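You operate a simulated robot arm through the tools that you are given. There is no shell and no other tool.

Carry out the task below with a simulated robot arm. There is one attempt and no reset: what you move stays moved.

## Task
Rack the winnower's plate and wipe the husk dust off the top.
Fine: winnower lever at slack before the plate from its slot goes into the free slot of the plate rack, at tight again after; grey pad, back where it lay. Where these are worked on the way, their far stop is far enough and under half their travel is too little: winnower lever. What is to be rubbed or washed off counts as gone when no trace of it is left.
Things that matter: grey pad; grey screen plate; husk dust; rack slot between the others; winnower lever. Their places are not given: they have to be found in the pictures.

Only the result counts: the job must be done as asked and must still hold three seconds after the hand-in. Knocking over, shifting, dropping, spilling or breaking anything else fails it.

## Robot
A 6-joint arm with a two-finger gripper, fixed in place. Base frame: the origin is on the floor under the middle of its stand, x ahead of it, y to its left, z up; the work surface is at about z = 0.95. Units: m, degrees, N and s.
It reaches about 1.298 m from its shoulder. Its first joint turns from -149.0 to 149.0 degrees. Payload 1.57 kg.
The tool frame sits at the grasp point between the pads (the TCP): z along the fingers, y along the line on which they close. The tips reach 0.021 m beyond it. The gripper opens to 0.07 m; its body begins 0.05 m behind the TCP.
Orientation is told as [roll, pitch, yaw] about the base's x, y, z axes, in that order, counted from this pose: with the fingers straight down and closing along the base's y, the tool's x points along the base's -x, its y along +y and its z along -z.

## Interface
- The arm moves only by the tool nudge_tool. Its argument "targets" is a list of rows, each an object of numbers (a shift or turn left out is 0, a gripper value left out holds the last): "tx", "ty", "tz": the shift along the tool's x, y, z in m; "wx", "wy", "wz": the turn, a rotation vector about the tool's x, y, z in degrees; "hand": the closure, from 0 (fully open) to 1 (shut). In form: [{"tx": .., "ty": .., "tz": .., "wx": .., "wy": .., "wz": .., "hand": ..}, ...]. A call has 1 to 20 rows; each row shifts and turns the commanded pose from where the row before left it, along the tool's axes as they then stand. Rows are played at 5 a second. More than 0.05 m and 8.6 degrees between two rows, or a gripper value outside its range, and nothing of the call is played. Where a pose cannot be reached the arm comes as near as it can. A force on the tool above 40 N (or 10 N above the force at the start of the call, whichever is more), or a blocked arm, ends the call early, and 0.2 s more pass. Each finger travels about 0.1037 m/s and halts on what it meets, pressing with about 20 N; the grip force reading is that of the motor and also rises with nothing between the fingers. The clock runs only during rows and for 0.2 s after the last one: add rows that do not move to give the fingers time. It gives the time, the measured TCP pose, the force on the tool (base axes), the opening and the grip force at its end, in the units of the frame above (readings bear some noise), with the torque about the TCP (base axes, N m) and any sound that the robot's microphone picked up.
- Cameras (640 x 400 px; columns grow to the right, rows downward): "scene" is fixed at [0.3994, 0.6494, 1.689]; the picture's right is [-0.09, -1.00, 0.00], its down [-0.92, 0.09, -0.39] and it looks along [0.39, -0.04, -0.92] (base axes); focal length 354 px, centre (320, 200). "wrist" rides on the gripper at [0.079, 0.004, -0.081] in the tool frame; the picture's right is [-0.05, 1.00, 0.00], its down [-0.67, -0.04, -0.74] and it looks along [-0.74, -0.04, 0.67] (tool axes); focal length 256 px, centre (320, 200).
- capture(camera): a new picture of that camera. No time passes.
- raise_lower(by): slides the trunk up (or, below 0, down) by that many m; the arm rides with it, the base frame stays. It gives what a move gives, with no picture.
- pixel_to_xyz(camera, pixels): there is no depth. For up to 12 entries [column, row, z] of the newest picture of that camera ("zoom" is the newest enlarged one), the place [x, y] in the base frame at which the ray of that pixel passes the height z, good to about 0.002 m. No time passes.
- inspect(camera, box): a new picture of the part [left, top, right, bottom] of that camera's present view, enlarged. No time passes.
- finish_job(): hands the job in; it is judged then, once.

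Leave the gripper open and the arm clear of the work at the hand-in unless told otherwise.

The tools are called after "Request:" as a command line: name --argument value ..., lists and objects as JSON in quotes. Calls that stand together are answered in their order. nudge_tool: Moves the arm, as the interface text tells. Its arguments: {"type":"object","properties":{"targets":{"type":"array","items":{"type":"object","properties":{"tx":{"type":"number"},"ty":{"type":"number"},"tz":{"type":"number"},"wx":{"type":"number"},"wy":{"type":"number"},"wz":{"type":"number"},"hand":{"type":"number"}}}}},"required":["targets"]} The other tools are called the same way: raise_lower (by) moves the trunk up or down; capture (camera) takes a picture; pixel_to_xyz (camera, pixels) gives the place at which the rays of pixels pass given heights; inspect (camera, box) takes an enlarged picture of a part of a camera's view; finish_job () hands the job in.

At the start:

```text
time: 0.0
tcp_pos: [0.6818, 0.2998, 1.2269]
orientation: [0.1, 0.0, 0.0]
ft_force: [0.1, 0.1, 0.2]
torque: [0.02, -0.01, 0.01]
grip_width: 0.0701
grasp_force: 0.1
trunk travel left (down, up): [-0.907, 0.063]
```

scene: 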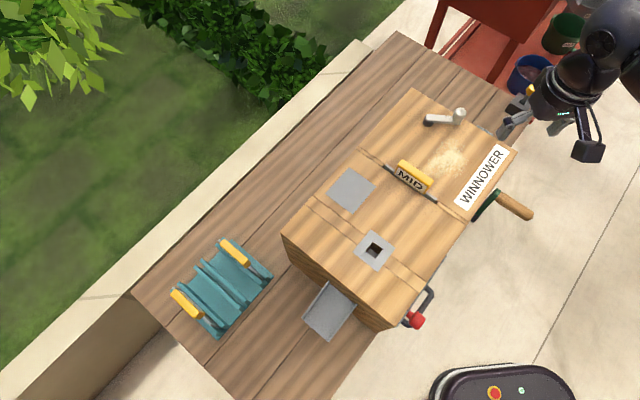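
wrist: 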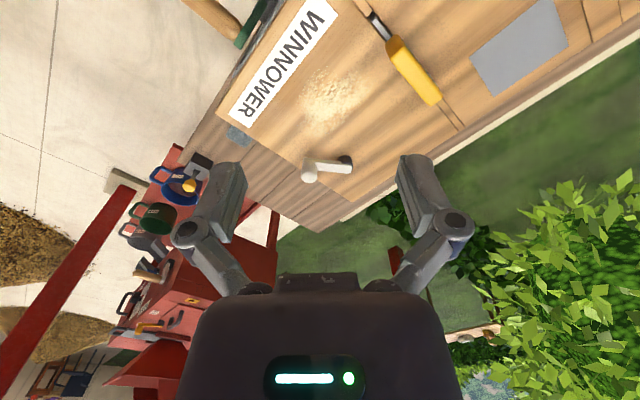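

The scene shows a wooden winnower on a bench, with a teal rack at lower left. On the winnower I can see a lever around (457,118), a yellow-handled plate in a slot at (413,175), and dust near (450,160). I'll take enlarged views to identify each part.

Request:
inspect --camera "scene" --box '[360, 80, 540, 230]'

Request:
inspect --camera "scene" --box '[130, 210, 310, 350]'

Request:
inspect --camera "scene" --box '[280, 150, 460, 340]'

Request:
inspect --camera "wrist" --box '[180, 0, 640, 240]'

```text
2.67 times, centred on (450, 155) of scene
```

zoom: 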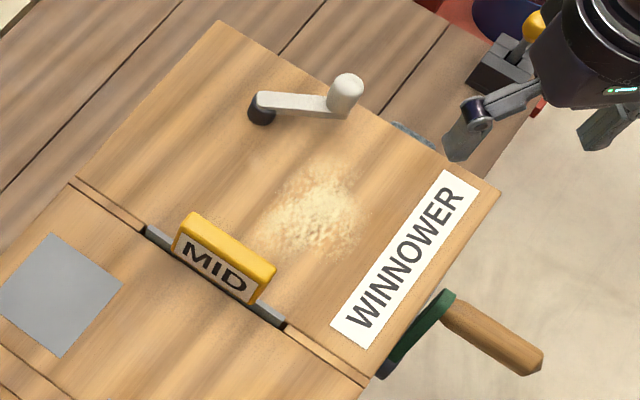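

```text
2.86 times, centred on (220, 280) of scene
```

zoom: 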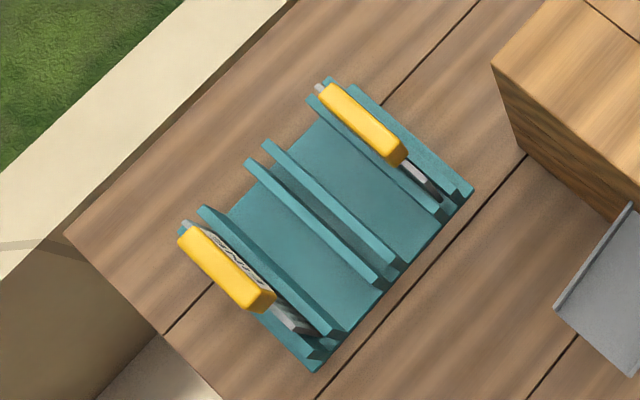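

```text
2.11 times, centred on (370, 245) of scene
```

zoom: 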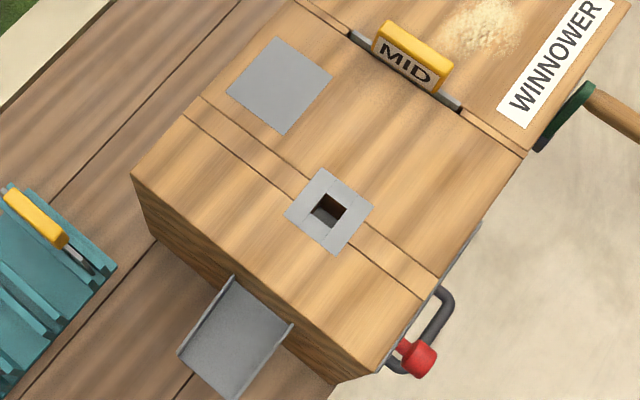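

```text
1.39 times, centred on (410, 120) of wrist
```

zoom: 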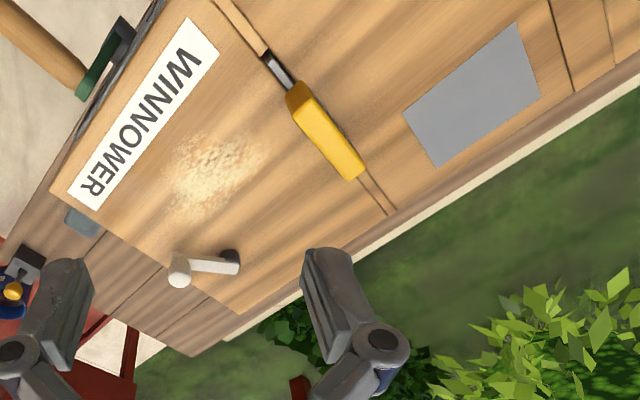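

The newest zoom is of the wrist view. I'll use the label corner and other shared features in both cameras to work out the height of the winnower's top.

Request:
pixel_to_xyz --camera "scene" --pixels '[[510, 151, 1.05], [510, 151, 1.1], [510, 151, 1.15], [510, 151, 1.2], [455, 201, 1.05], [455, 201, 1.1], [455, 201, 1.15], [455, 201, 1.2], [353, 238, 0.95], [220, 280, 0.95], [220, 280, 1.0], [135, 292, 0.95]]'

Request:
pixel_to_xyz --camera "zoom" --pixels '[[98, 212, 1.05], [98, 212, 1.1], [98, 212, 1.15], [98, 212, 1.2], [187, 17, 1.05], [187, 17, 1.1], [187, 17, 1.15], [187, 17, 1.2]]'

```text
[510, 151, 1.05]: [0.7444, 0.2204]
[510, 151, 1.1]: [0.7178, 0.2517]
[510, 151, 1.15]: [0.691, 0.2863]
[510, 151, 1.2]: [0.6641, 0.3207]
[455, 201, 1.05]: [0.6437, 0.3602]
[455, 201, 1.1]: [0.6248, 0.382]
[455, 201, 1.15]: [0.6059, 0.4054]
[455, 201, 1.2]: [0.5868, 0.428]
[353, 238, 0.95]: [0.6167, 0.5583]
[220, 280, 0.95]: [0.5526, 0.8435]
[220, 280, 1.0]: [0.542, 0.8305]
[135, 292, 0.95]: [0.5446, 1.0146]
```

```text
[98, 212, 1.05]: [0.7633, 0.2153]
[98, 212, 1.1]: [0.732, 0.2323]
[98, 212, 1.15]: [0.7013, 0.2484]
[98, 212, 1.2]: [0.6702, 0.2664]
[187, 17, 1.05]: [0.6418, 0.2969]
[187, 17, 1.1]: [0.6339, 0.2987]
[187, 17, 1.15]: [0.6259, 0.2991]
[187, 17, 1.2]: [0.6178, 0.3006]
```

I mismatched the corners. I'll redo it with the correct pairs: the outer R-end corner, the inner R-end corner, and the outer W-end corner.

Request:
pixel_to_xyz --camera "scene" --pixels '[[510, 151, 1.05], [510, 151, 1.1], [510, 151, 1.15], [497, 144, 1.05], [497, 144, 1.1], [497, 144, 1.15], [466, 210.5, 1.05], [466, 210.5, 1.1], [466, 210.5, 1.15]]'

Request:
pixel_to_xyz --camera "zoom" --pixels '[[67, 190, 1.05], [67, 190, 1.1], [67, 190, 1.15], [98, 212, 1.05], [98, 212, 1.1], [98, 212, 1.15], [187, 17, 1.05], [187, 17, 1.1], [187, 17, 1.15]]'

```text
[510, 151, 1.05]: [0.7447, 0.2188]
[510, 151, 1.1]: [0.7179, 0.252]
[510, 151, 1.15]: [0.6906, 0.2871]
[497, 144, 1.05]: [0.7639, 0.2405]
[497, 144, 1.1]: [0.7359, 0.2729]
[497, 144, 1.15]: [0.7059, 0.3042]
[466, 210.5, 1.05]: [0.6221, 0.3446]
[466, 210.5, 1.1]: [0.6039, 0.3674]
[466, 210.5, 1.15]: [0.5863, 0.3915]
```

```text
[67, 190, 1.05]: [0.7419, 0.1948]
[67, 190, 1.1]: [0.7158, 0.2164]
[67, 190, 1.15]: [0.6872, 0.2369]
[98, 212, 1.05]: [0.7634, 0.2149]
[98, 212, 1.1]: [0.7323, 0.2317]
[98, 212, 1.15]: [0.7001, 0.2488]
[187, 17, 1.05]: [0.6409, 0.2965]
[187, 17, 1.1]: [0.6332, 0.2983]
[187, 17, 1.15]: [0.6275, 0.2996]
```

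The pairs agree at a height near 0.95, so the winnower's top is the work surface and the bench sits lower. I'll get places at that level for the lever, plate, dust and grey patch.

Request:
pixel_to_xyz --camera "scene" --pixels '[[510, 151, 0.95], [466, 210.5, 0.95], [429, 120, 0.96], [459, 115, 0.98], [398, 166, 1.0], [430, 187, 1.0], [450, 160, 0.95], [351, 191, 0.95], [484, 129, 0.95], [484, 129, 0.75], [415, 90, 0.95], [283, 236, 0.95]]'

Request:
pixel_to_xyz --camera "zoom" --pixels '[[67, 190, 0.95], [187, 17, 0.95], [230, 258, 0.96], [180, 270, 0.98], [295, 95, 1.0], [352, 172, 1.0], [215, 170, 0.95], [475, 95, 0.95], [82, 222, 0.95], [82, 222, 0.75]]'

```text
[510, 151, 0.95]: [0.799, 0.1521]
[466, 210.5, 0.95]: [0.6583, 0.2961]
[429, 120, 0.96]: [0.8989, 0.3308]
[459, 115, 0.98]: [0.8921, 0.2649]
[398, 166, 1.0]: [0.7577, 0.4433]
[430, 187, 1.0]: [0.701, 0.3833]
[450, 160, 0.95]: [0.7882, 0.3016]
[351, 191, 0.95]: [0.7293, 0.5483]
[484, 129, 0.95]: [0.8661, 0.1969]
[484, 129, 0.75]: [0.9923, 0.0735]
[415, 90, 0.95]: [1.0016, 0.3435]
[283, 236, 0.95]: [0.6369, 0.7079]
```

```text
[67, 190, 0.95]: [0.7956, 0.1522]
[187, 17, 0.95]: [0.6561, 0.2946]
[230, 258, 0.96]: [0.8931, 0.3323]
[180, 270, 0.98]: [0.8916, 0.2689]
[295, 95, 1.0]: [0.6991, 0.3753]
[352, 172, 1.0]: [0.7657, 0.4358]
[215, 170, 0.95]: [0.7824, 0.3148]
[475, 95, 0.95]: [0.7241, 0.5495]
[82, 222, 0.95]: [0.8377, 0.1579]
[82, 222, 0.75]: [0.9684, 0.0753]
```

I'll zoom in further on the lever in both views, and on the blue-grey thing behind the winnower.

Request:
inspect --camera "wrist" --box '[280, 130, 380, 200]'

Request:
inspect --camera "scene" --box '[410, 95, 500, 145]'

Request:
inspect --camera "wrist" --box '[180, 100, 280, 170]'

Request:
inspect --camera "scene" --box '[310, 150, 410, 220]'

Request:
inspect --camera "scene" --box '[380, 270, 460, 340]'

```text
5.71 times, centred on (330, 165) of wrist
```

zoom: 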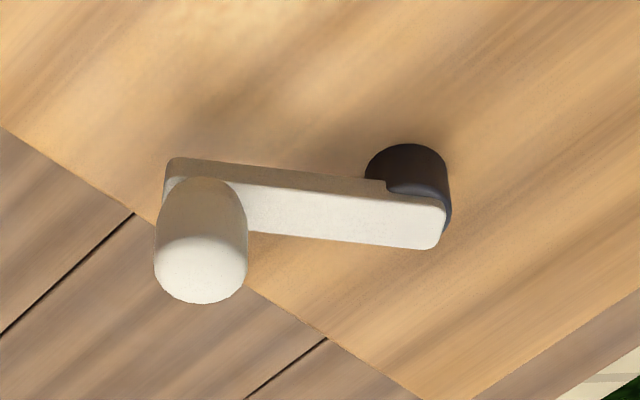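

```text
7.11 times, centred on (455, 120) of scene
```

zoom: 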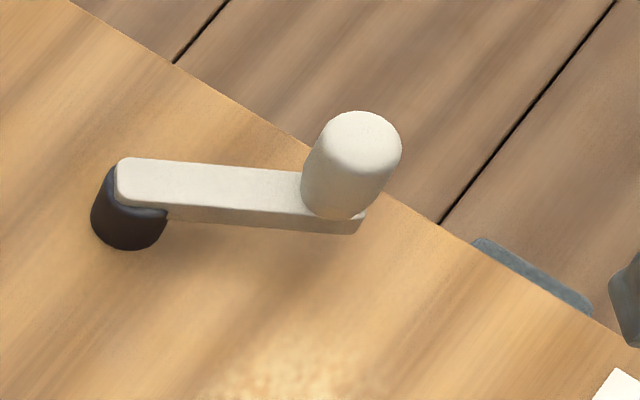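

```text
5.71 times, centred on (230, 135) of wrist
```

zoom: 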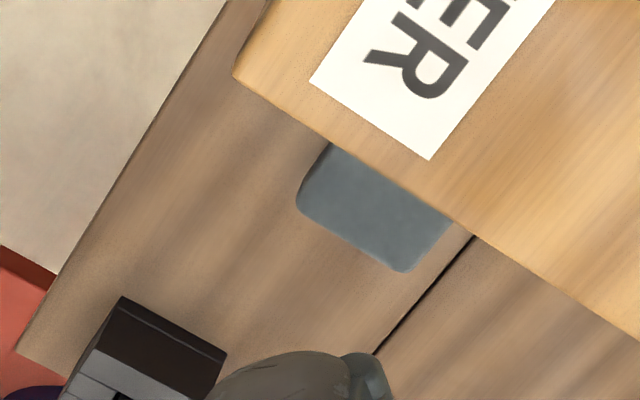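

```text
5.71 times, centred on (360, 185) of scene
```

zoom: 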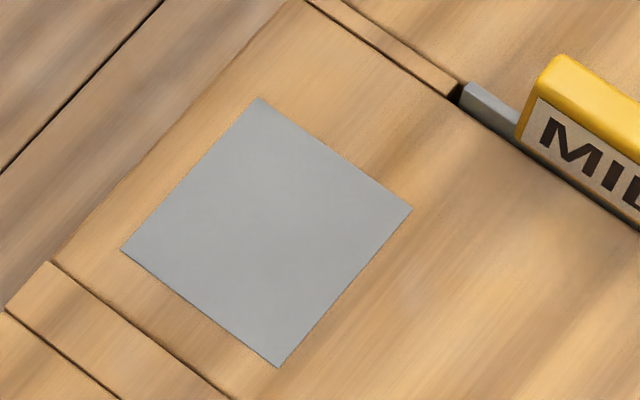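

```text
5.71 times, centred on (420, 305) of scene
```

zoom: 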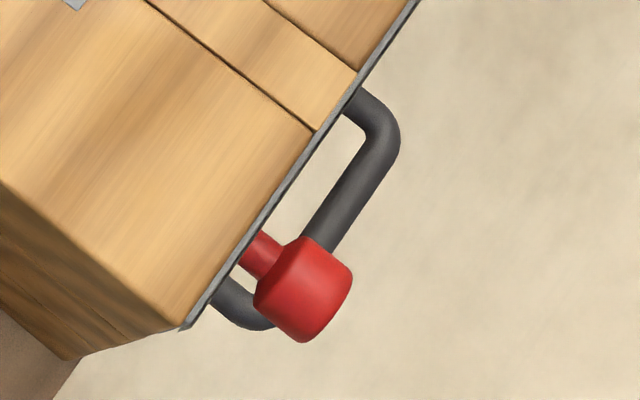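

The blue-grey rounded slab behind the winnower's end, at bench level, looks like the grey pad. The flat grey square on top has no thickness. I'll move the wrist camera toward that end for a better view of the pad and the lever.

Request:
nudge_tool --targets '[{"tx": -0.0197, "ty": -0.0333, "tz": 0.0128, "hand": 0}, {"tx": -0.0197, "ty": -0.0333, "tz": 0.0128}, {"tx": -0.0197, "ty": -0.0333, "tz": 0.0128}, {"tx": -0.0197, "ty": -0.0333, "tz": 0.0128}, {"tx": -0.0197, "ty": -0.0333, "tz": 0.0128}, {"tx": -0.0197, "ty": -0.0333, "tz": 0.0128}, {}]'

Request:
capture --camera "wrist"

Request:
capture --camera "scene"

```text
time: 1.6
tcp_pos: [0.7981, 0.1, 1.2253]
orientation: [0.0, 0.0, 0.0]
ft_force: [0.7, 0.1, -0.8]
torque: [0.02, 0.02, 0.0]
grip_width: 0.0698
grasp_force: 0.0
out of reach, approached as far as the arm can: row 1, 2, 3, 4, 5, 6
trunk travel left (down, up): [-0.907, 0.063]
```

```text
taken
```

wrist: 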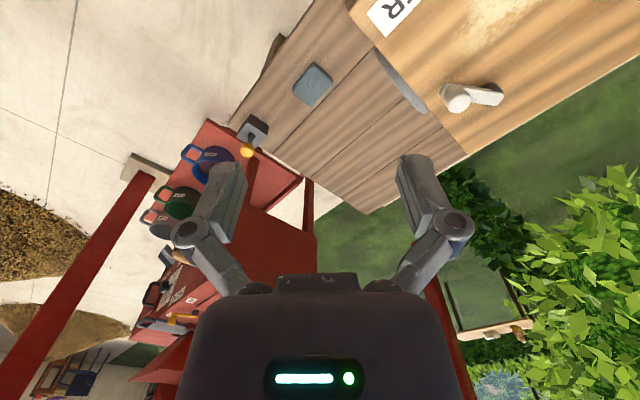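

```text
taken
```

scene: 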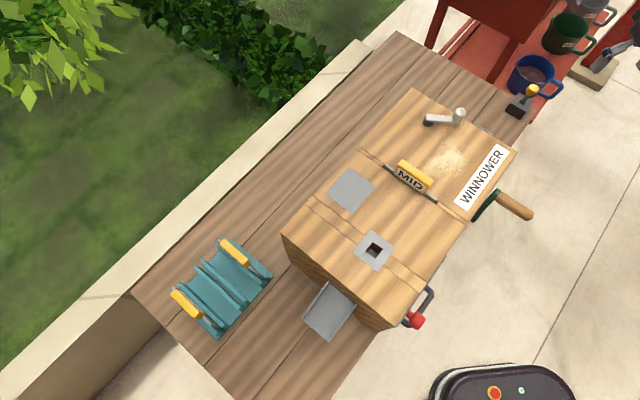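

Lowering was out of reach at this trunk height, so the trunk must come down later. The pad now shows at wrist (312,84). I'll zoom in on it, the lever, and a nearby box with a yellow knob.

Request:
inspect --camera "wrist" --box '[230, 40, 390, 140]'

Request:
inspect --camera "wrist" --box '[340, 0, 560, 140]'

Request:
pixel_to_xyz --camera "wrist" --pixels '[[312, 84, 0.7], [312, 84, 0.75], [312, 84, 0.8], [459, 97, 0.99], [490, 90, 0.95], [252, 130, 0.75]]'

```text
4.00 times, centred on (310, 90) of wrist
```

zoom: 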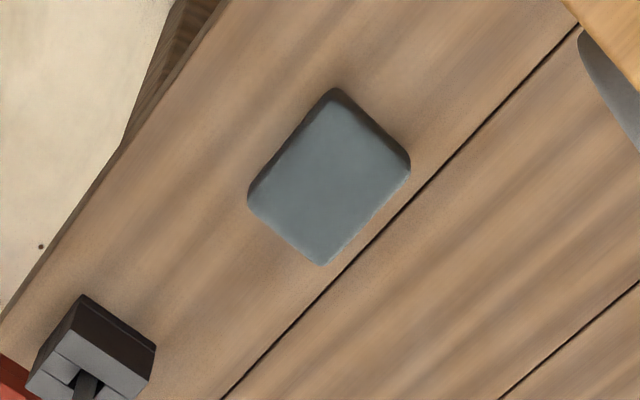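

```text
2.86 times, centred on (450, 70) of wrist
```

zoom: 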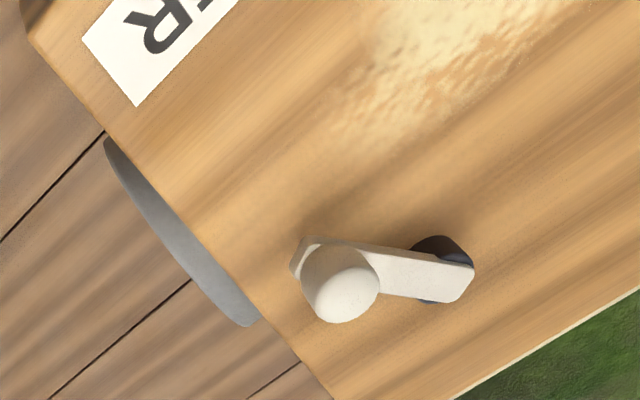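

```text
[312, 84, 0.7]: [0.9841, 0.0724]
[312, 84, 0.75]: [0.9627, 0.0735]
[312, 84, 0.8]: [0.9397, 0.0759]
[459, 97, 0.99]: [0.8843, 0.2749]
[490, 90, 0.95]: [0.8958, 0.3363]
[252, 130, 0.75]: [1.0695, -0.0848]
```

Now I'll triangulate the bench height using features that both cameras see: the bench's far corner and the yellow knob's box.

Request:
pixel_to_xyz --camera "scene" --pixels '[[397, 32, 0.7], [397, 32, 0.75], [531, 90, 0.75], [531, 90, 0.8], [531, 90, 0.85], [459, 115, 0.98], [459, 115, 1.0], [429, 120, 0.95]]'

Request:
pixel_to_xyz --camera "wrist" --pixels '[[368, 213, 0.7], [368, 213, 0.75], [246, 151, 0.75], [246, 151, 0.8], [246, 151, 0.85], [459, 97, 0.97], [459, 97, 1.01]]'

Request:
inspect --camera "scene" --box '[440, 70, 560, 145]'

```text
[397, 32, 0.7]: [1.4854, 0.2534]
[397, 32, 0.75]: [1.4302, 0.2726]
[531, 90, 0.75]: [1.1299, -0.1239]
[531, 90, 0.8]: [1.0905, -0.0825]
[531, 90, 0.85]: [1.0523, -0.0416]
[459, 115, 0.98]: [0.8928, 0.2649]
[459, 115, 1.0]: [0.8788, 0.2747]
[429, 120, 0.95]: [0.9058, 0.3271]
```

```text
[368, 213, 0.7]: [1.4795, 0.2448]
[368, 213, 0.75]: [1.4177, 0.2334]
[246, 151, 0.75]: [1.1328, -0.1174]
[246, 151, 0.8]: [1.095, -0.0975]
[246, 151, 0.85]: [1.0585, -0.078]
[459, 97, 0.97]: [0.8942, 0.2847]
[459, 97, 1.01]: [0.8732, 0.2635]
```

```text
5.33 times, centred on (500, 108) of scene
```

zoom: 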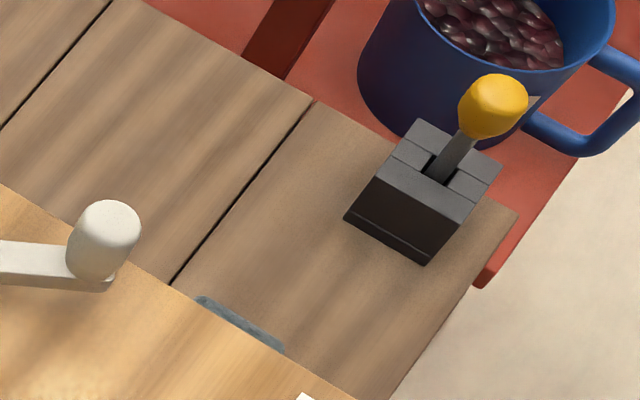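

The bench height comes out near 0.69, so the pad is at about (0.98, 0.07). There are two lever-like objects: the white one on the winnower's top and a gated yellow-knob lever on the bench. I'll lower the trunk a bit and look closer.

Request:
raise_lower --by -0.12

Request:
capture --camera "wrist"

Request:
inspect --camera "wrist" --box '[180, 60, 340, 200]'

Request:
inspect --camera "wrist" --box '[440, 40, 640, 160]'

```text
time: 3.1
tcp_pos: [0.7975, 0.1006, 1.1061]
orientation: [0.0, 0.0, 0.0]
ft_force: [0.8, 0.5, -0.3]
torque: [0.01, 0.01, 0.0]
grip_width: 0.0695
grasp_force: 0.1
trunk travel left (down, up): [-0.787, 0.183]
```

```text
taken
```

wrist: 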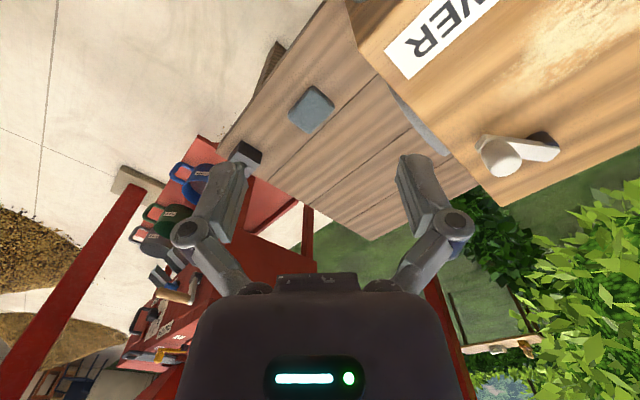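

```text
2.86 times, centred on (260, 130) of wrist
```

zoom: 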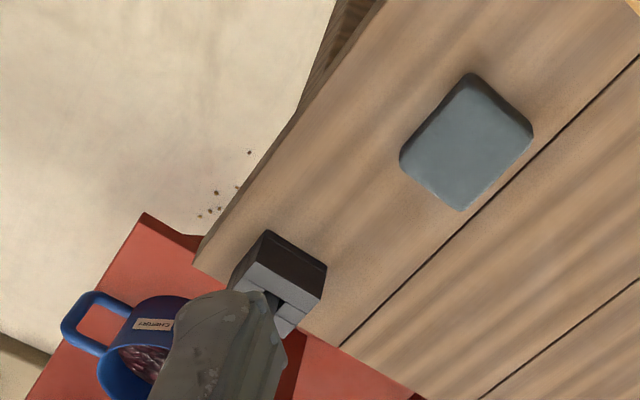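

```text
3.20 times, centred on (540, 100) of wrist
```

zoom: 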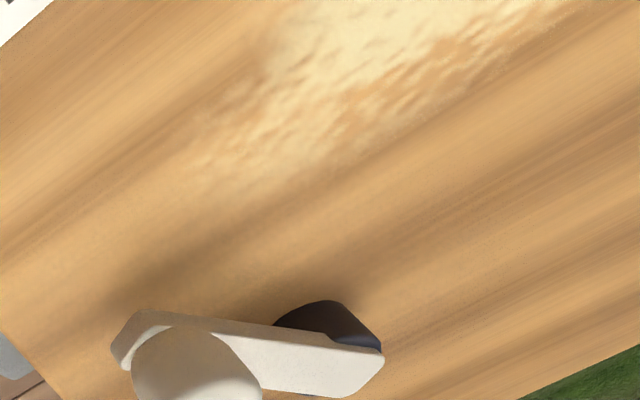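

I'll move back over the near side and turn the wrist 45° so the camera looks across the winnower at the lever, dust and plate.

Request:
nudge_tool --targets '[{"tx": 0.0395, "ty": 0.0199, "tz": -0.0088}, {"tx": 0.0395, "ty": 0.0199, "tz": -0.0088}, {"tx": 0.0395, "ty": 0.0199, "tz": -0.0088}, {"tx": 0.0395, "ty": 0.0199, "tz": -0.0088}, {"tx": 0.0395, "ty": 0.0199, "tz": -0.0088}, {"wz": -7.5}, {"wz": -7.5}, {"wz": -7.5}, {"wz": -7.5}, {"wz": -7.5}, {"wz": -7.5}, {}]'

Request:
capture --camera "wrist"

Request:
capture --camera "scene"

```text
time: 5.7
tcp_pos: [0.5998, 0.2009, 1.1062]
orientation: [0.0, 0.0, 45.1]
ft_force: [0.1, 0.4, 0.6]
torque: [-0.02, 0.02, -0.03]
grip_width: 0.0701
grasp_force: 0.0
out of reach, approached as far as the arm can: row 1, 2, 3, 4, 5
trunk travel left (down, up): [-0.787, 0.183]
```

```text
taken
```

wrist: 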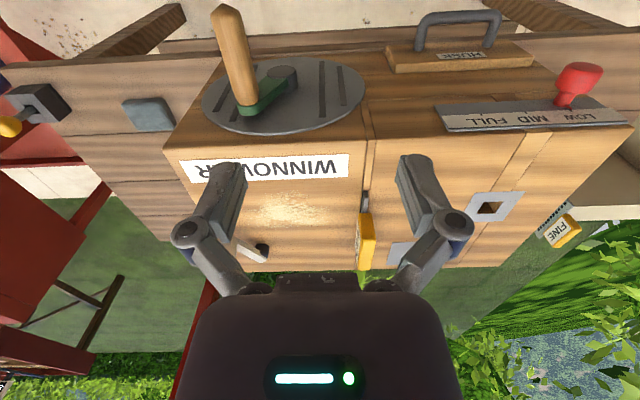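

```text
taken
```

scene: 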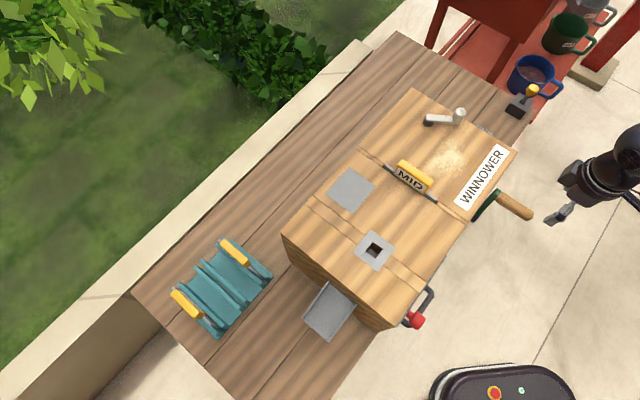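

The picture shows a winnower with a crank wheel and a side lever with a red knob on a scale reading LOW / MID / FULL. I'll zoom into those and into the white lever. The height also didn't follow my command, so I'll test a small move up.

Request:
inspect --camera "wrist" --box '[360, 0, 640, 170]'

Request:
inspect --camera "wrist" --box '[180, 140, 420, 290]'

Request:
nudge_tool --targets '[{"tz": -0.02}, {"tz": -0.02}, {}]'

```text
2.29 times, centred on (500, 85) of wrist
```

zoom: 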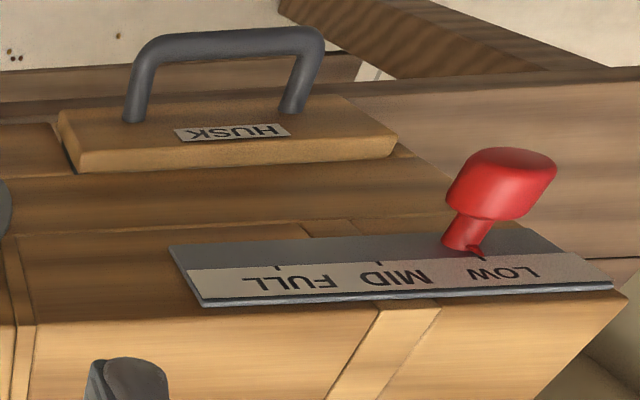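

```text
2.67 times, centred on (300, 215) of wrist
```

zoom: 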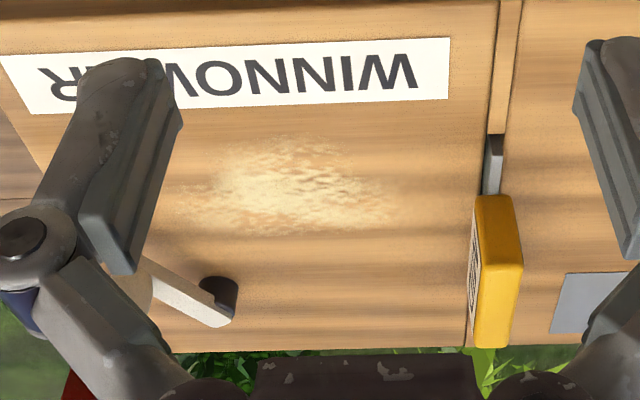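

```text
time: 6.5
tcp_pos: [0.5999, 0.2012, 1.1066]
orientation: [0.0, -0.1, 45.0]
ft_force: [-0.4, 0.4, -0.1]
torque: [-0.01, -0.02, 0.01]
grip_width: 0.0698
grasp_force: 0.0
out of reach, approached as far as the arm can: row 1, 2
trunk travel left (down, up): [-0.787, 0.183]
```

Height doesn't respond to the arm at all in this pose, so vertical moves come from the trunk. The red-knob lever is marked LOW/MID/FULL, so it isn't a slack/tight clamp. The white lever on top is the candidate. Next I'll move horizontally to look at the rack.

Request:
nudge_tool --targets '[{"tx": -0.01886, "ty": 0.04124}, {"tx": -0.01886, "ty": 0.04124}, {"tx": -0.01886, "ty": 0.04124}, {"tx": -0.01886, "ty": 0.04124}, {"tx": -0.01886, "ty": 0.04124}, {"tx": -0.01886, "ty": 0.04124}, {"tx": -0.01886, "ty": 0.04124}, {"tx": -0.01886, "ty": 0.04124}, {"tx": -0.01886, "ty": 0.04124}, {"tx": -0.01886, "ty": 0.04124}, {"tx": -0.01886, "ty": 0.04124}, {"tx": -0.01886, "ty": 0.04124}, {}]'

Request:
capture --camera "wrist"

Request:
capture --camera "scene"

```text
time: 9.3
tcp_pos: [0.4095, 0.7082, 1.1065]
orientation: [0.0, 0.0, 44.9]
ft_force: [-0.2, 0.5, 0.0]
torque: [-0.02, 0.01, 0.0]
grip_width: 0.0699
grasp_force: 0.0
out of reach, approached as far as the arm can: row 6
trunk travel left (down, up): [-0.787, 0.183]
```

```text
taken
```

wrist: 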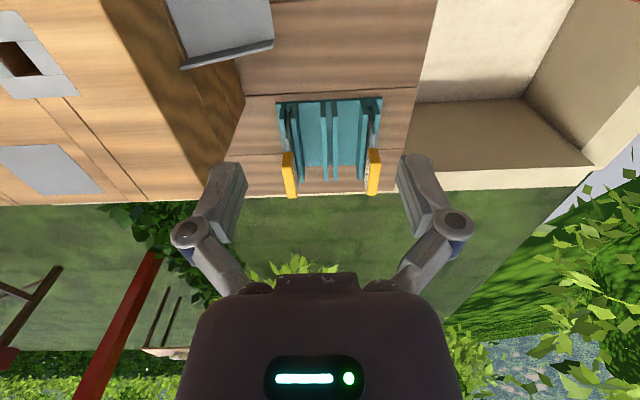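

```text
taken
```

scene: 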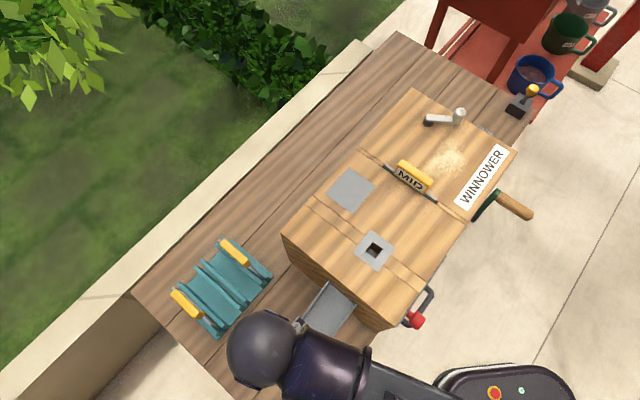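

The arm is visible now: its forearm comes in from the right, about 0.19 m above the TCP. I'll zoom in on the rack from the wrist and work out its coordinates.

Request:
inspect --camera "wrist" --box '[250, 70, 410, 210]'

Request:
pixel_to_xyz --camera "scene" --pixels '[[430, 385, 1.3], [262, 350, 1.3], [222, 240, 0.8], [247, 265, 0.8], [173, 291, 0.8], [199, 315, 0.8], [222, 240, 0.85], [247, 265, 0.85]]'

Request:
pixel_to_xyz --camera "wrist" --pixels '[[288, 153, 0.8], [293, 197, 0.8], [373, 149, 0.8], [372, 194, 0.8], [288, 153, 0.85], [293, 197, 0.85], [277, 102, 0.69], [381, 97, 0.69]]'

```text
2.86 times, centred on (330, 140) of wrist
```

zoom: 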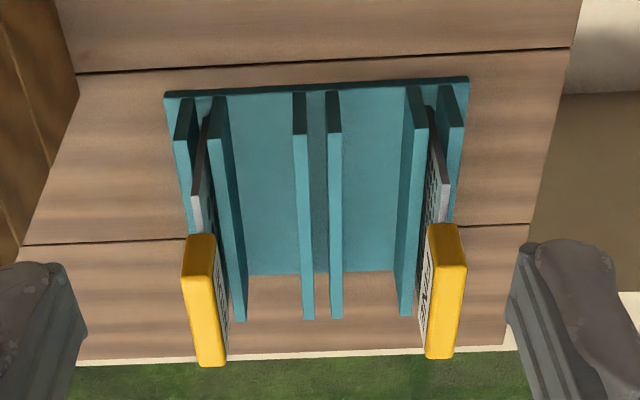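

```text
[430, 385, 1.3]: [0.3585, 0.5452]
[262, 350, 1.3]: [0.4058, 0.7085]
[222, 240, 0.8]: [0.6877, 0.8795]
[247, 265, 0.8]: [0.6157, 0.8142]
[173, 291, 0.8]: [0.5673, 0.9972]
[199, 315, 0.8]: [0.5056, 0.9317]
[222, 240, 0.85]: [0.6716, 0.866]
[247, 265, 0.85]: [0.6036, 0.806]
```

```text
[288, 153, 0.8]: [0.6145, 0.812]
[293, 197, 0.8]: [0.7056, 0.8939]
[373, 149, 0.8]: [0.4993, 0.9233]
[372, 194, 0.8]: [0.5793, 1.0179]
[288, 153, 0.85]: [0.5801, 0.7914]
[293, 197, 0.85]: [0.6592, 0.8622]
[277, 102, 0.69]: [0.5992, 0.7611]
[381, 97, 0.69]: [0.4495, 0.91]
```

The rack's free middle slot lies between the two centre fins. I'll triangulate the tops of those fins using both cameras.

Request:
pixel_to_xyz --camera "scene" --pixels '[[248, 302.8, 0.72], [248, 302.8, 0.75], [248, 302.8, 0.78], [201.8, 260, 0.72], [201.8, 260, 0.75], [201.8, 260, 0.78], [239.2, 310.4, 0.75], [194.8, 267, 0.75]]'

Request:
pixel_to_xyz --camera "wrist" --pixels '[[323, 116.5, 0.72], [323, 116.5, 0.75], [323, 116.5, 0.78], [325.8, 181.3, 0.72], [325.8, 181.3, 0.75], [325.8, 181.3, 0.78]]'

```text
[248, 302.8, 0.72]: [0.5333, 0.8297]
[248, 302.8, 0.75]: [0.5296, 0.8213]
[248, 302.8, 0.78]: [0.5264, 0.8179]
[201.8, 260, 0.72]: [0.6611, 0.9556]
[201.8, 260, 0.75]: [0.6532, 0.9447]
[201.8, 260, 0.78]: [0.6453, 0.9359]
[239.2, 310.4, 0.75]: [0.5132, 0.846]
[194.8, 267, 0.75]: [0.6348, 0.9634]
```

```text
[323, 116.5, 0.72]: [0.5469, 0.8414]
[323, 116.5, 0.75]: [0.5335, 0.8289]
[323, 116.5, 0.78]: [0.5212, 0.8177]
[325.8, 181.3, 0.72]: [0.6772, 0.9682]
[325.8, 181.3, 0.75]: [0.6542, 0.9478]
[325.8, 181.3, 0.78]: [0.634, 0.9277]
```

The fin tops are at about z = 0.76 and the slot runs along 45°, like the plate. Now I'll move back over the winnower to examine the white lever closely.

Request:
nudge_tool --targets '[{"tx": 0.00261, "ty": -0.04503}, {"tx": 0.00261, "ty": -0.04503}, {"tx": 0.00261, "ty": -0.04503}, {"tx": 0.00261, "ty": -0.04503}, {"tx": 0.00261, "ty": -0.04503}, {"tx": 0.00261, "ty": -0.04503}, {"tx": 0.00261, "ty": -0.04503}, {"tx": 0.00261, "ty": -0.04503}, {"tx": 0.00261, "ty": -0.04503}, {"tx": 0.00261, "ty": -0.04503}, {"tx": 0.00261, "ty": -0.04503}, {"tx": 0.00261, "ty": -0.04503}, {"tx": 0.00261, "ty": -0.04503}, {}]'

Request:
capture --camera "wrist"

Request:
capture --camera "scene"

```text
time: 12.3
tcp_pos: [0.8, 0.2691, 1.1076]
orientation: [0.0, 0.0, 45.0]
ft_force: [-0.5, 0.5, -0.5]
torque: [-0.02, 0.0, 0.0]
grip_width: 0.0698
grasp_force: 0.1
out of reach, approached as far as the arm can: row 2
trunk travel left (down, up): [-0.787, 0.183]
```

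```text
taken
```

wrist: 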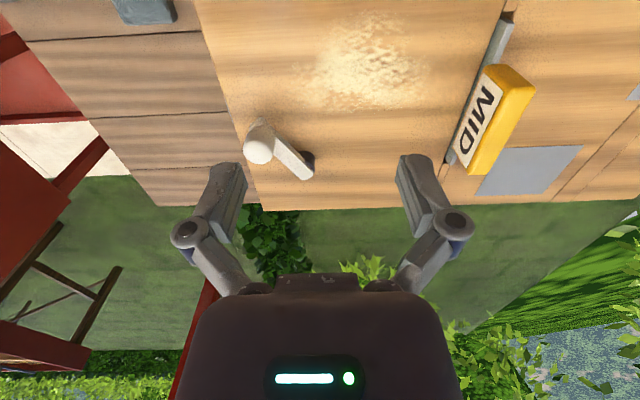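

```text
taken
```

scene: 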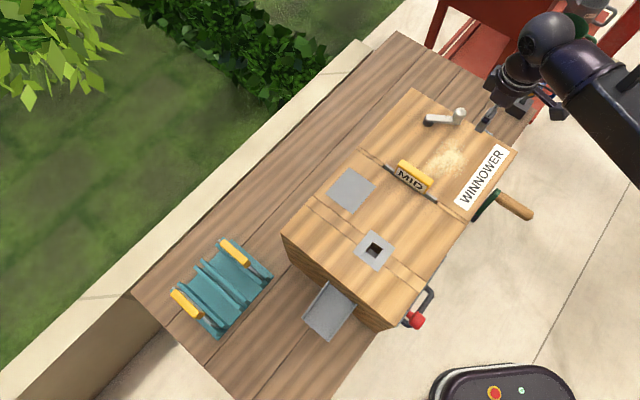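

From this side I can see the lever at wrist (260,148) to hub (305,165), the dust at (370,65), and the plate handle. I'll zoom in on the lever and the plate.

Request:
inspect --camera "wrist" --box '[220, 100, 350, 200]'

Request:
inspect --camera "wrist" --box '[430, 0, 590, 190]'

Request:
inspect --camera "wrist" --box '[260, 0, 480, 130]'

Request:
pixel_to_xyz --camera "wrist" --pixels '[[259, 150, 0.98], [259, 150, 1.0], [306, 165, 0.95], [306, 165, 0.97], [494, 70, 1.0], [528, 90, 1.0], [463, 162, 1.0], [490, 168, 1.0], [370, 65, 0.95]]'

```text
4.00 times, centred on (285, 150) of wrist
```

zoom: 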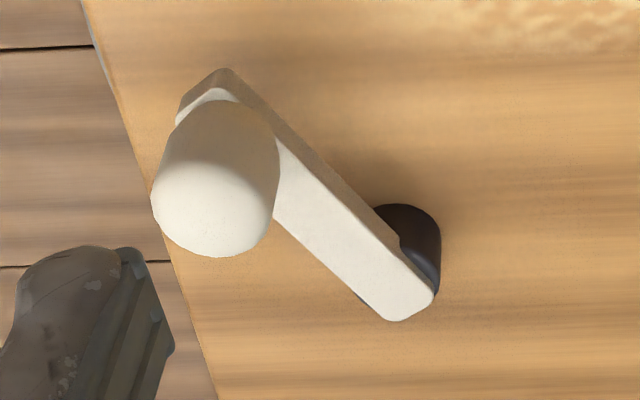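

```text
2.11 times, centred on (510, 95) of wrist
```

zoom: 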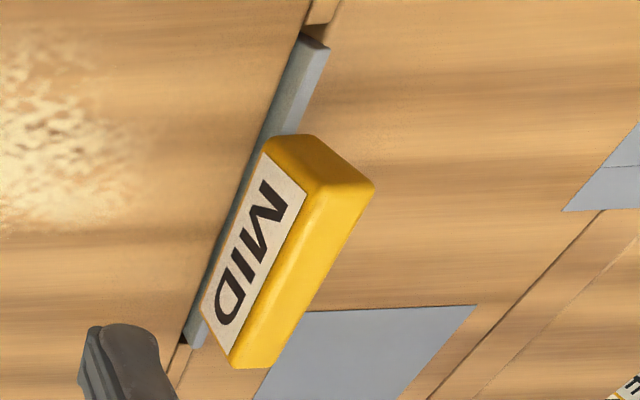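

```text
2.91 times, centred on (370, 65) of wrist
```

zoom: 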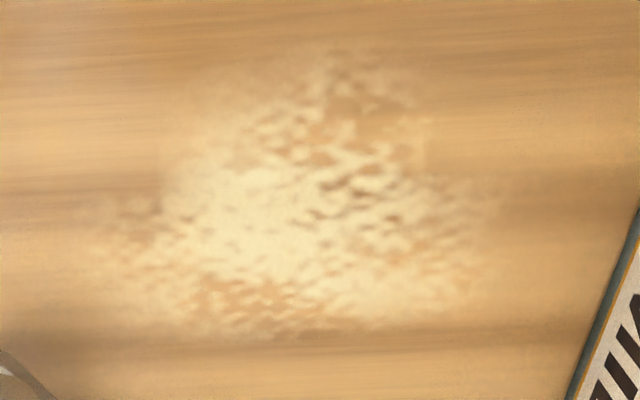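

```text
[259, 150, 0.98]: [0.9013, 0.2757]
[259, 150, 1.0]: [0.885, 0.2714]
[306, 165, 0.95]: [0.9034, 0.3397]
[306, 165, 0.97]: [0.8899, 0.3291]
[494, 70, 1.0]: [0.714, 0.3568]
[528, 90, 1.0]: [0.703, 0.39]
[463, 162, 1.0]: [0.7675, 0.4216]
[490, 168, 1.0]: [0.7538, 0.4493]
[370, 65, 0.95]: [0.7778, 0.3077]
```

The lever has no markings nearby. I'll put the gripper over the knob at about (0.883, 0.272), with the fingers closing across the lever arm (yaw about 81°), and check alignment before lowering.

Request:
nudge_tool --targets '[{"tx": -0.0304, "ty": -0.0283}, {"tx": -0.0304, "ty": -0.0283}, {"wz": -7.2}, {"wz": -7.2}, {"wz": -7.2}, {"wz": -7.2}, {"wz": -7.2}, {}]'

Request:
capture --camera "wrist"

Request:
capture --camera "scene"

```text
time: 14.1
tcp_pos: [0.8826, 0.273, 1.1056]
orientation: [-0.1, 0.0, 81.0]
ft_force: [0.2, 0.4, -0.3]
torque: [-0.01, -0.02, -0.01]
grip_width: 0.07
grasp_force: 0.1
trunk travel left (down, up): [-0.787, 0.183]
```

```text
taken
```

wrist: 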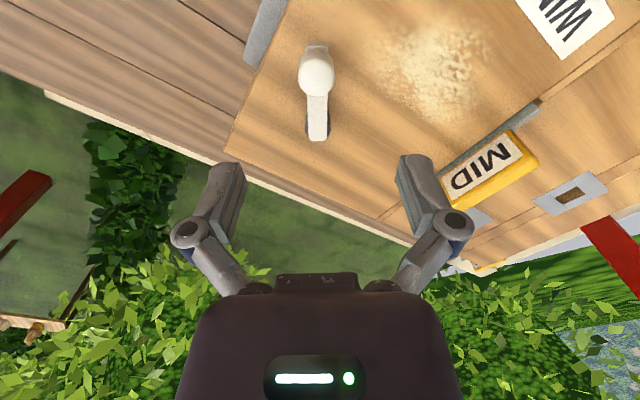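

```text
taken
```

scene: 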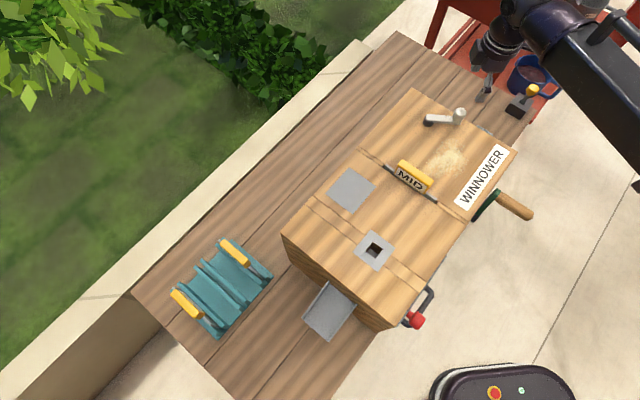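

Request:
pixel_to_xyz --camera "wrist" --pixels '[[316, 74, 0.98], [316, 74, 0.99], [316, 74, 1.0], [316, 74, 1.01], [318, 130, 0.96], [318, 130, 0.97], [318, 136, 0.97]]'

Request:
inspect --camera "wrist" --box '[260, 30, 380, 150]'

Request:
inspect --camera "scene" --box '[415, 95, 485, 140]'

```text
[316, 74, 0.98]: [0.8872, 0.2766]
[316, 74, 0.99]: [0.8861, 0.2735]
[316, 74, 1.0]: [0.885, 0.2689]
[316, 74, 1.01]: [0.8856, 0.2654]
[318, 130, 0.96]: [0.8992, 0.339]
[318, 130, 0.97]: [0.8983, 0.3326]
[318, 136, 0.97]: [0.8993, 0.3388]
```

```text
3.33 times, centred on (320, 90) of wrist
```

zoom: 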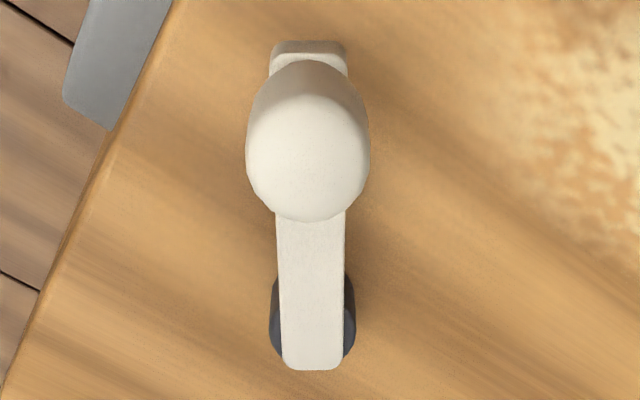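

```text
8.89 times, centred on (450, 118) of scene
```

zoom: 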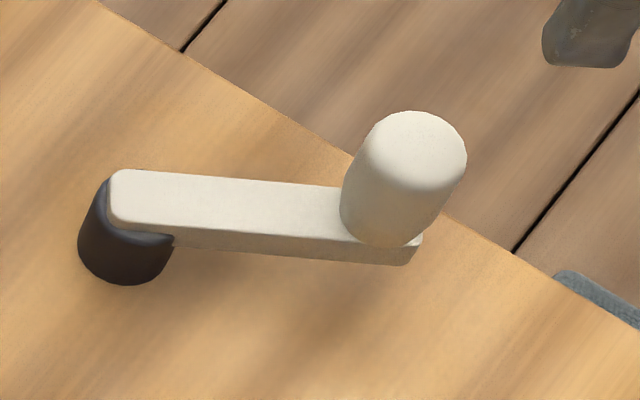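

Request:
pixel_to_xyz --camera "wrist" --pixels '[[316.4, 79.5, 0.99], [316.4, 79.5, 1.0], [316.4, 79.5, 1.01], [316.4, 79.5, 1.02], [316, 49, 0.96], [316, 49, 0.97], [318, 139, 0.97], [318, 139, 0.98]]'

Request:
pixel_to_xyz --camera "scene" --pixels '[[461, 112.2, 0.99], [461, 112.2, 1.0], [461, 112.2, 1.01], [461, 112.2, 1.02], [427.5, 117.5, 0.97], [427.5, 117.5, 0.98], [429, 126, 0.95], [459.5, 123, 0.97]]'

```text
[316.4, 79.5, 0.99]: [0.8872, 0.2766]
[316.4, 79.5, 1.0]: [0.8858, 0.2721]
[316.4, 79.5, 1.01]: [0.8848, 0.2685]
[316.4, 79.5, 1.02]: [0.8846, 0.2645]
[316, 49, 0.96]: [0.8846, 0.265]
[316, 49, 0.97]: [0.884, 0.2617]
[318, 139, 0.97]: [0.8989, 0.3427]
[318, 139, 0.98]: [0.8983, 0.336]
```

```text
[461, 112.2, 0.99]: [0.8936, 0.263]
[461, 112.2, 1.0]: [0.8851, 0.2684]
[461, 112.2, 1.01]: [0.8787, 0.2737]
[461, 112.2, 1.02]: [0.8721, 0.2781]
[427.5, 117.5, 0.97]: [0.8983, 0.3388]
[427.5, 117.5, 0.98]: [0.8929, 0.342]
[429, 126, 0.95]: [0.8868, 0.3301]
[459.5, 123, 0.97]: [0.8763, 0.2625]
```

The knob's top centre is about (0.884, 0.270, 1.003) and the hub about (0.896, 0.333). I'll make a small shift and then lower the trunk so the open fingers straddle the knob.

Request:
nudge_tool --targets '[{"tx": 0.0027, "ty": -0.0019}, {}]'

Request:
raise_lower --by -0.11

Request:
capture --camera "wrist"

Request:
capture --camera "scene"

```text
time: 14.7
tcp_pos: [0.8848, 0.2701, 1.1056]
orientation: [0.0, 0.0, 81.0]
ft_force: [-0.7, -0.2, -0.1]
torque: [0.01, -0.04, 0.02]
grip_width: 0.0701
grasp_force: 0.1
trunk travel left (down, up): [-0.787, 0.183]
```

```text
time: 16.1
tcp_pos: [0.8836, 0.2701, 0.9956]
orientation: [0.0, 0.0, 81.0]
ft_force: [0.4, 1.2, 0.2]
torque: [-0.01, 0.01, -0.03]
grip_width: 0.07
grasp_force: 0.0
trunk travel left (down, up): [-0.677, 0.293]
```

```text
taken
```

wrist: 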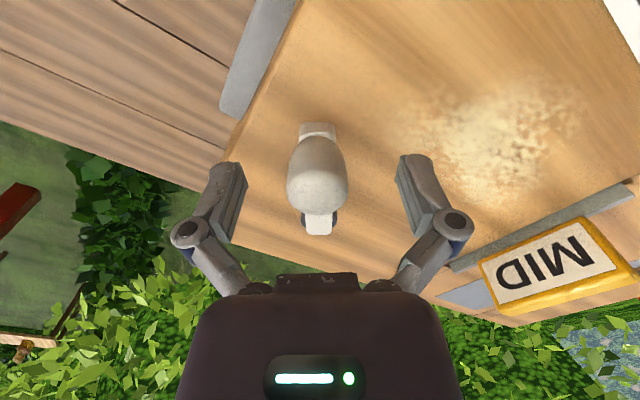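

```text
taken
```

scene: 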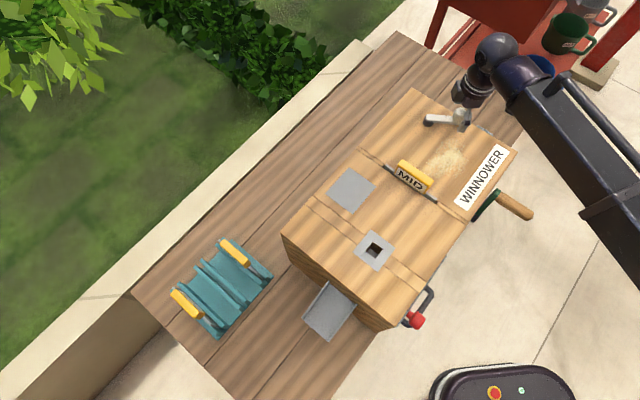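

The knob sits right between the fingers at wrist (318,180). I'll close on it now.

Request:
nudge_tool --targets '[{"hand": 0.5}, {"hand": 1}, {"hand": 1}, {"hand": 1}, {"hand": 1}]'

Request:
capture --camera "wrist"

```text
time: 17.3
tcp_pos: [0.8849, 0.2701, 0.9967]
orientation: [0.0, 0.0, 81.1]
ft_force: [1.9, -0.1, 6.9]
torque: [-0.01, -0.05, -0.11]
grip_width: 0.0257
grasp_force: 32.7
trunk travel left (down, up): [-0.677, 0.293]
```

```text
taken
```

wrist: 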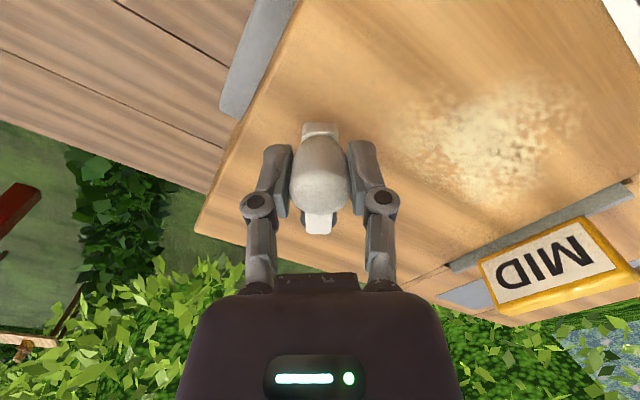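

The grip on the knob is firm at 0.0257 m wide. With the tool's x axis pointing out from the hub, I'll try a small counter-clockwise turn about the hub and read the force.

Request:
nudge_tool --targets '[{"tx": -0.0001, "ty": -0.0033, "wz": -3, "hand": 1}, {"tx": -0.0001, "ty": -0.0033, "wz": -3}, {"tx": -0.0001, "ty": -0.0033, "wz": -3}, {}]'

Request:
capture --camera "wrist"

Request:
inspect --camera "scene" --box '[405, 85, 495, 145]'

```text
time: 18.1
tcp_pos: [0.8859, 0.2705, 0.9958]
orientation: [0.7, 0.0, 89.1]
ft_force: [-10.5, 2.4, -4.4]
torque: [-0.09, 0.14, -0.19]
grip_width: 0.0262
grasp_force: 31.6
trunk travel left (down, up): [-0.677, 0.293]
stopped in row 3: the force on the tool passed its limit at 46 N (the readings are from after the stop); the commanded pose is now the measured one
```

```text
taken
```

wrist: 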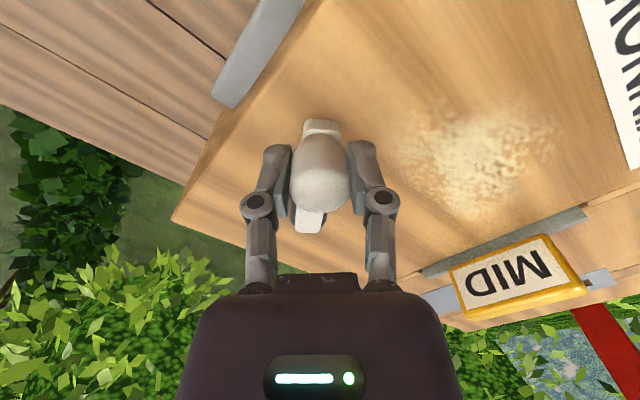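

```text
6.67 times, centred on (450, 115) of scene
```

zoom: 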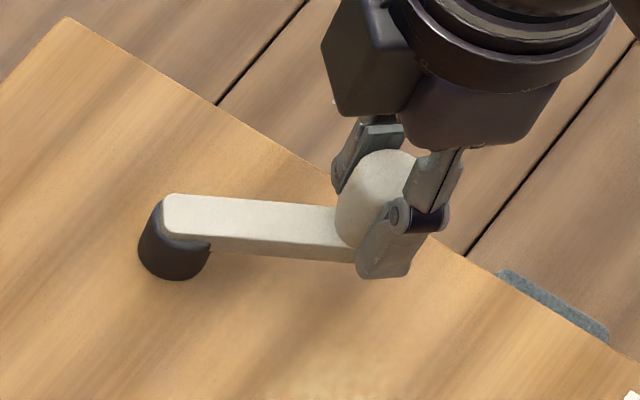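

Counter-clockwise is blocked: the force passed 46 N and the knob barely moved. So the lever is at that stop and slack must be clockwise. I'll realign the wrist and turn a little that way.

Request:
nudge_tool --targets '[{"wz": 4}, {"wz": 4}, {"tx": -0.0002, "ty": 0.0034, "wz": 3}, {"tx": -0.0002, "ty": 0.0034, "wz": 3}, {"tx": -0.0002, "ty": 0.0034, "wz": 3}, {}]'

Request:
capture --camera "wrist"

Request:
inspect --camera "scene" --box '[405, 85, 495, 145]'

```text
time: 19.5
tcp_pos: [0.8792, 0.2732, 0.9975]
orientation: [0.4, 0.1, 71.9]
ft_force: [5.7, -7.7, 9.4]
torque: [-0.12, 0.01, -0.37]
grip_width: 0.0261
grasp_force: 31.5
trunk travel left (down, up): [-0.677, 0.293]
```

```text
taken
```

wrist: 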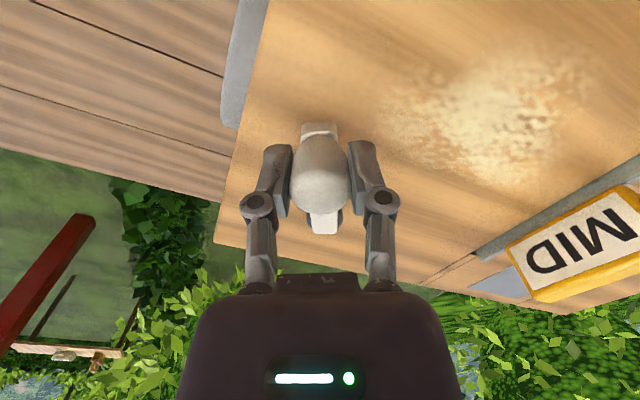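

```text
6.67 times, centred on (450, 115) of scene
```

zoom: 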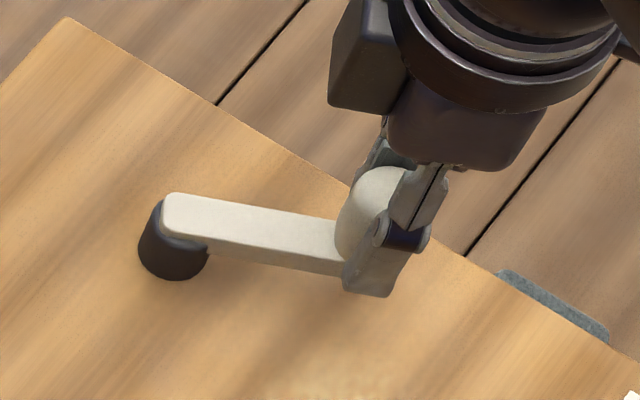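

The lever turns clockwise. I'll continue on the arc in modest steps.

Request:
nudge_tool --targets '[{"tx": -0.0003, "ty": 0.0056, "wz": 5}, {"tx": -0.0003, "ty": 0.0056, "wz": 5}, {"tx": -0.0003, "ty": 0.0056, "wz": 5}, {"tx": -0.0003, "ty": 0.0056, "wz": 5}, {"tx": -0.0003, "ty": 0.0056, "wz": 5}, {"tx": -0.0003, "ty": 0.0056, "wz": 5}, {}]'

Request:
inspect --camera "scene" --box '[405, 85, 495, 145]'

Request:
capture --camera "wrist"

```text
time: 21.1
tcp_pos: [0.8486, 0.2907, 0.996]
orientation: [0.4, 0.3, 42.0]
ft_force: [1.6, -0.7, 6.6]
torque: [0.09, -0.12, -0.16]
grip_width: 0.0258
grasp_force: 32.1
trunk travel left (down, up): [-0.677, 0.293]
```

```text
6.67 times, centred on (450, 115) of scene
```

zoom: 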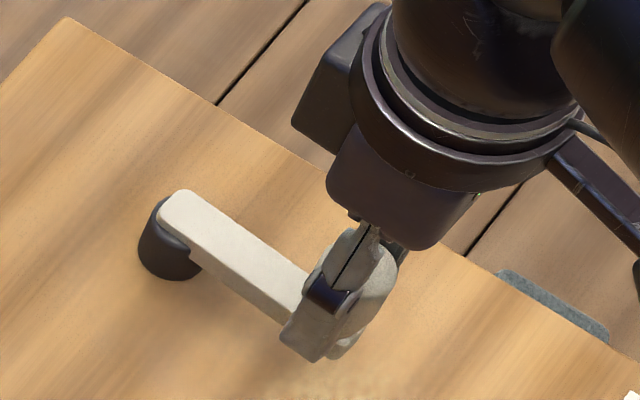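

```text
taken
```

wrist: 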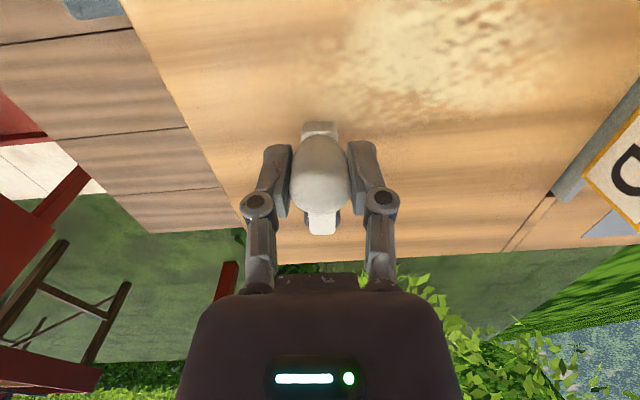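

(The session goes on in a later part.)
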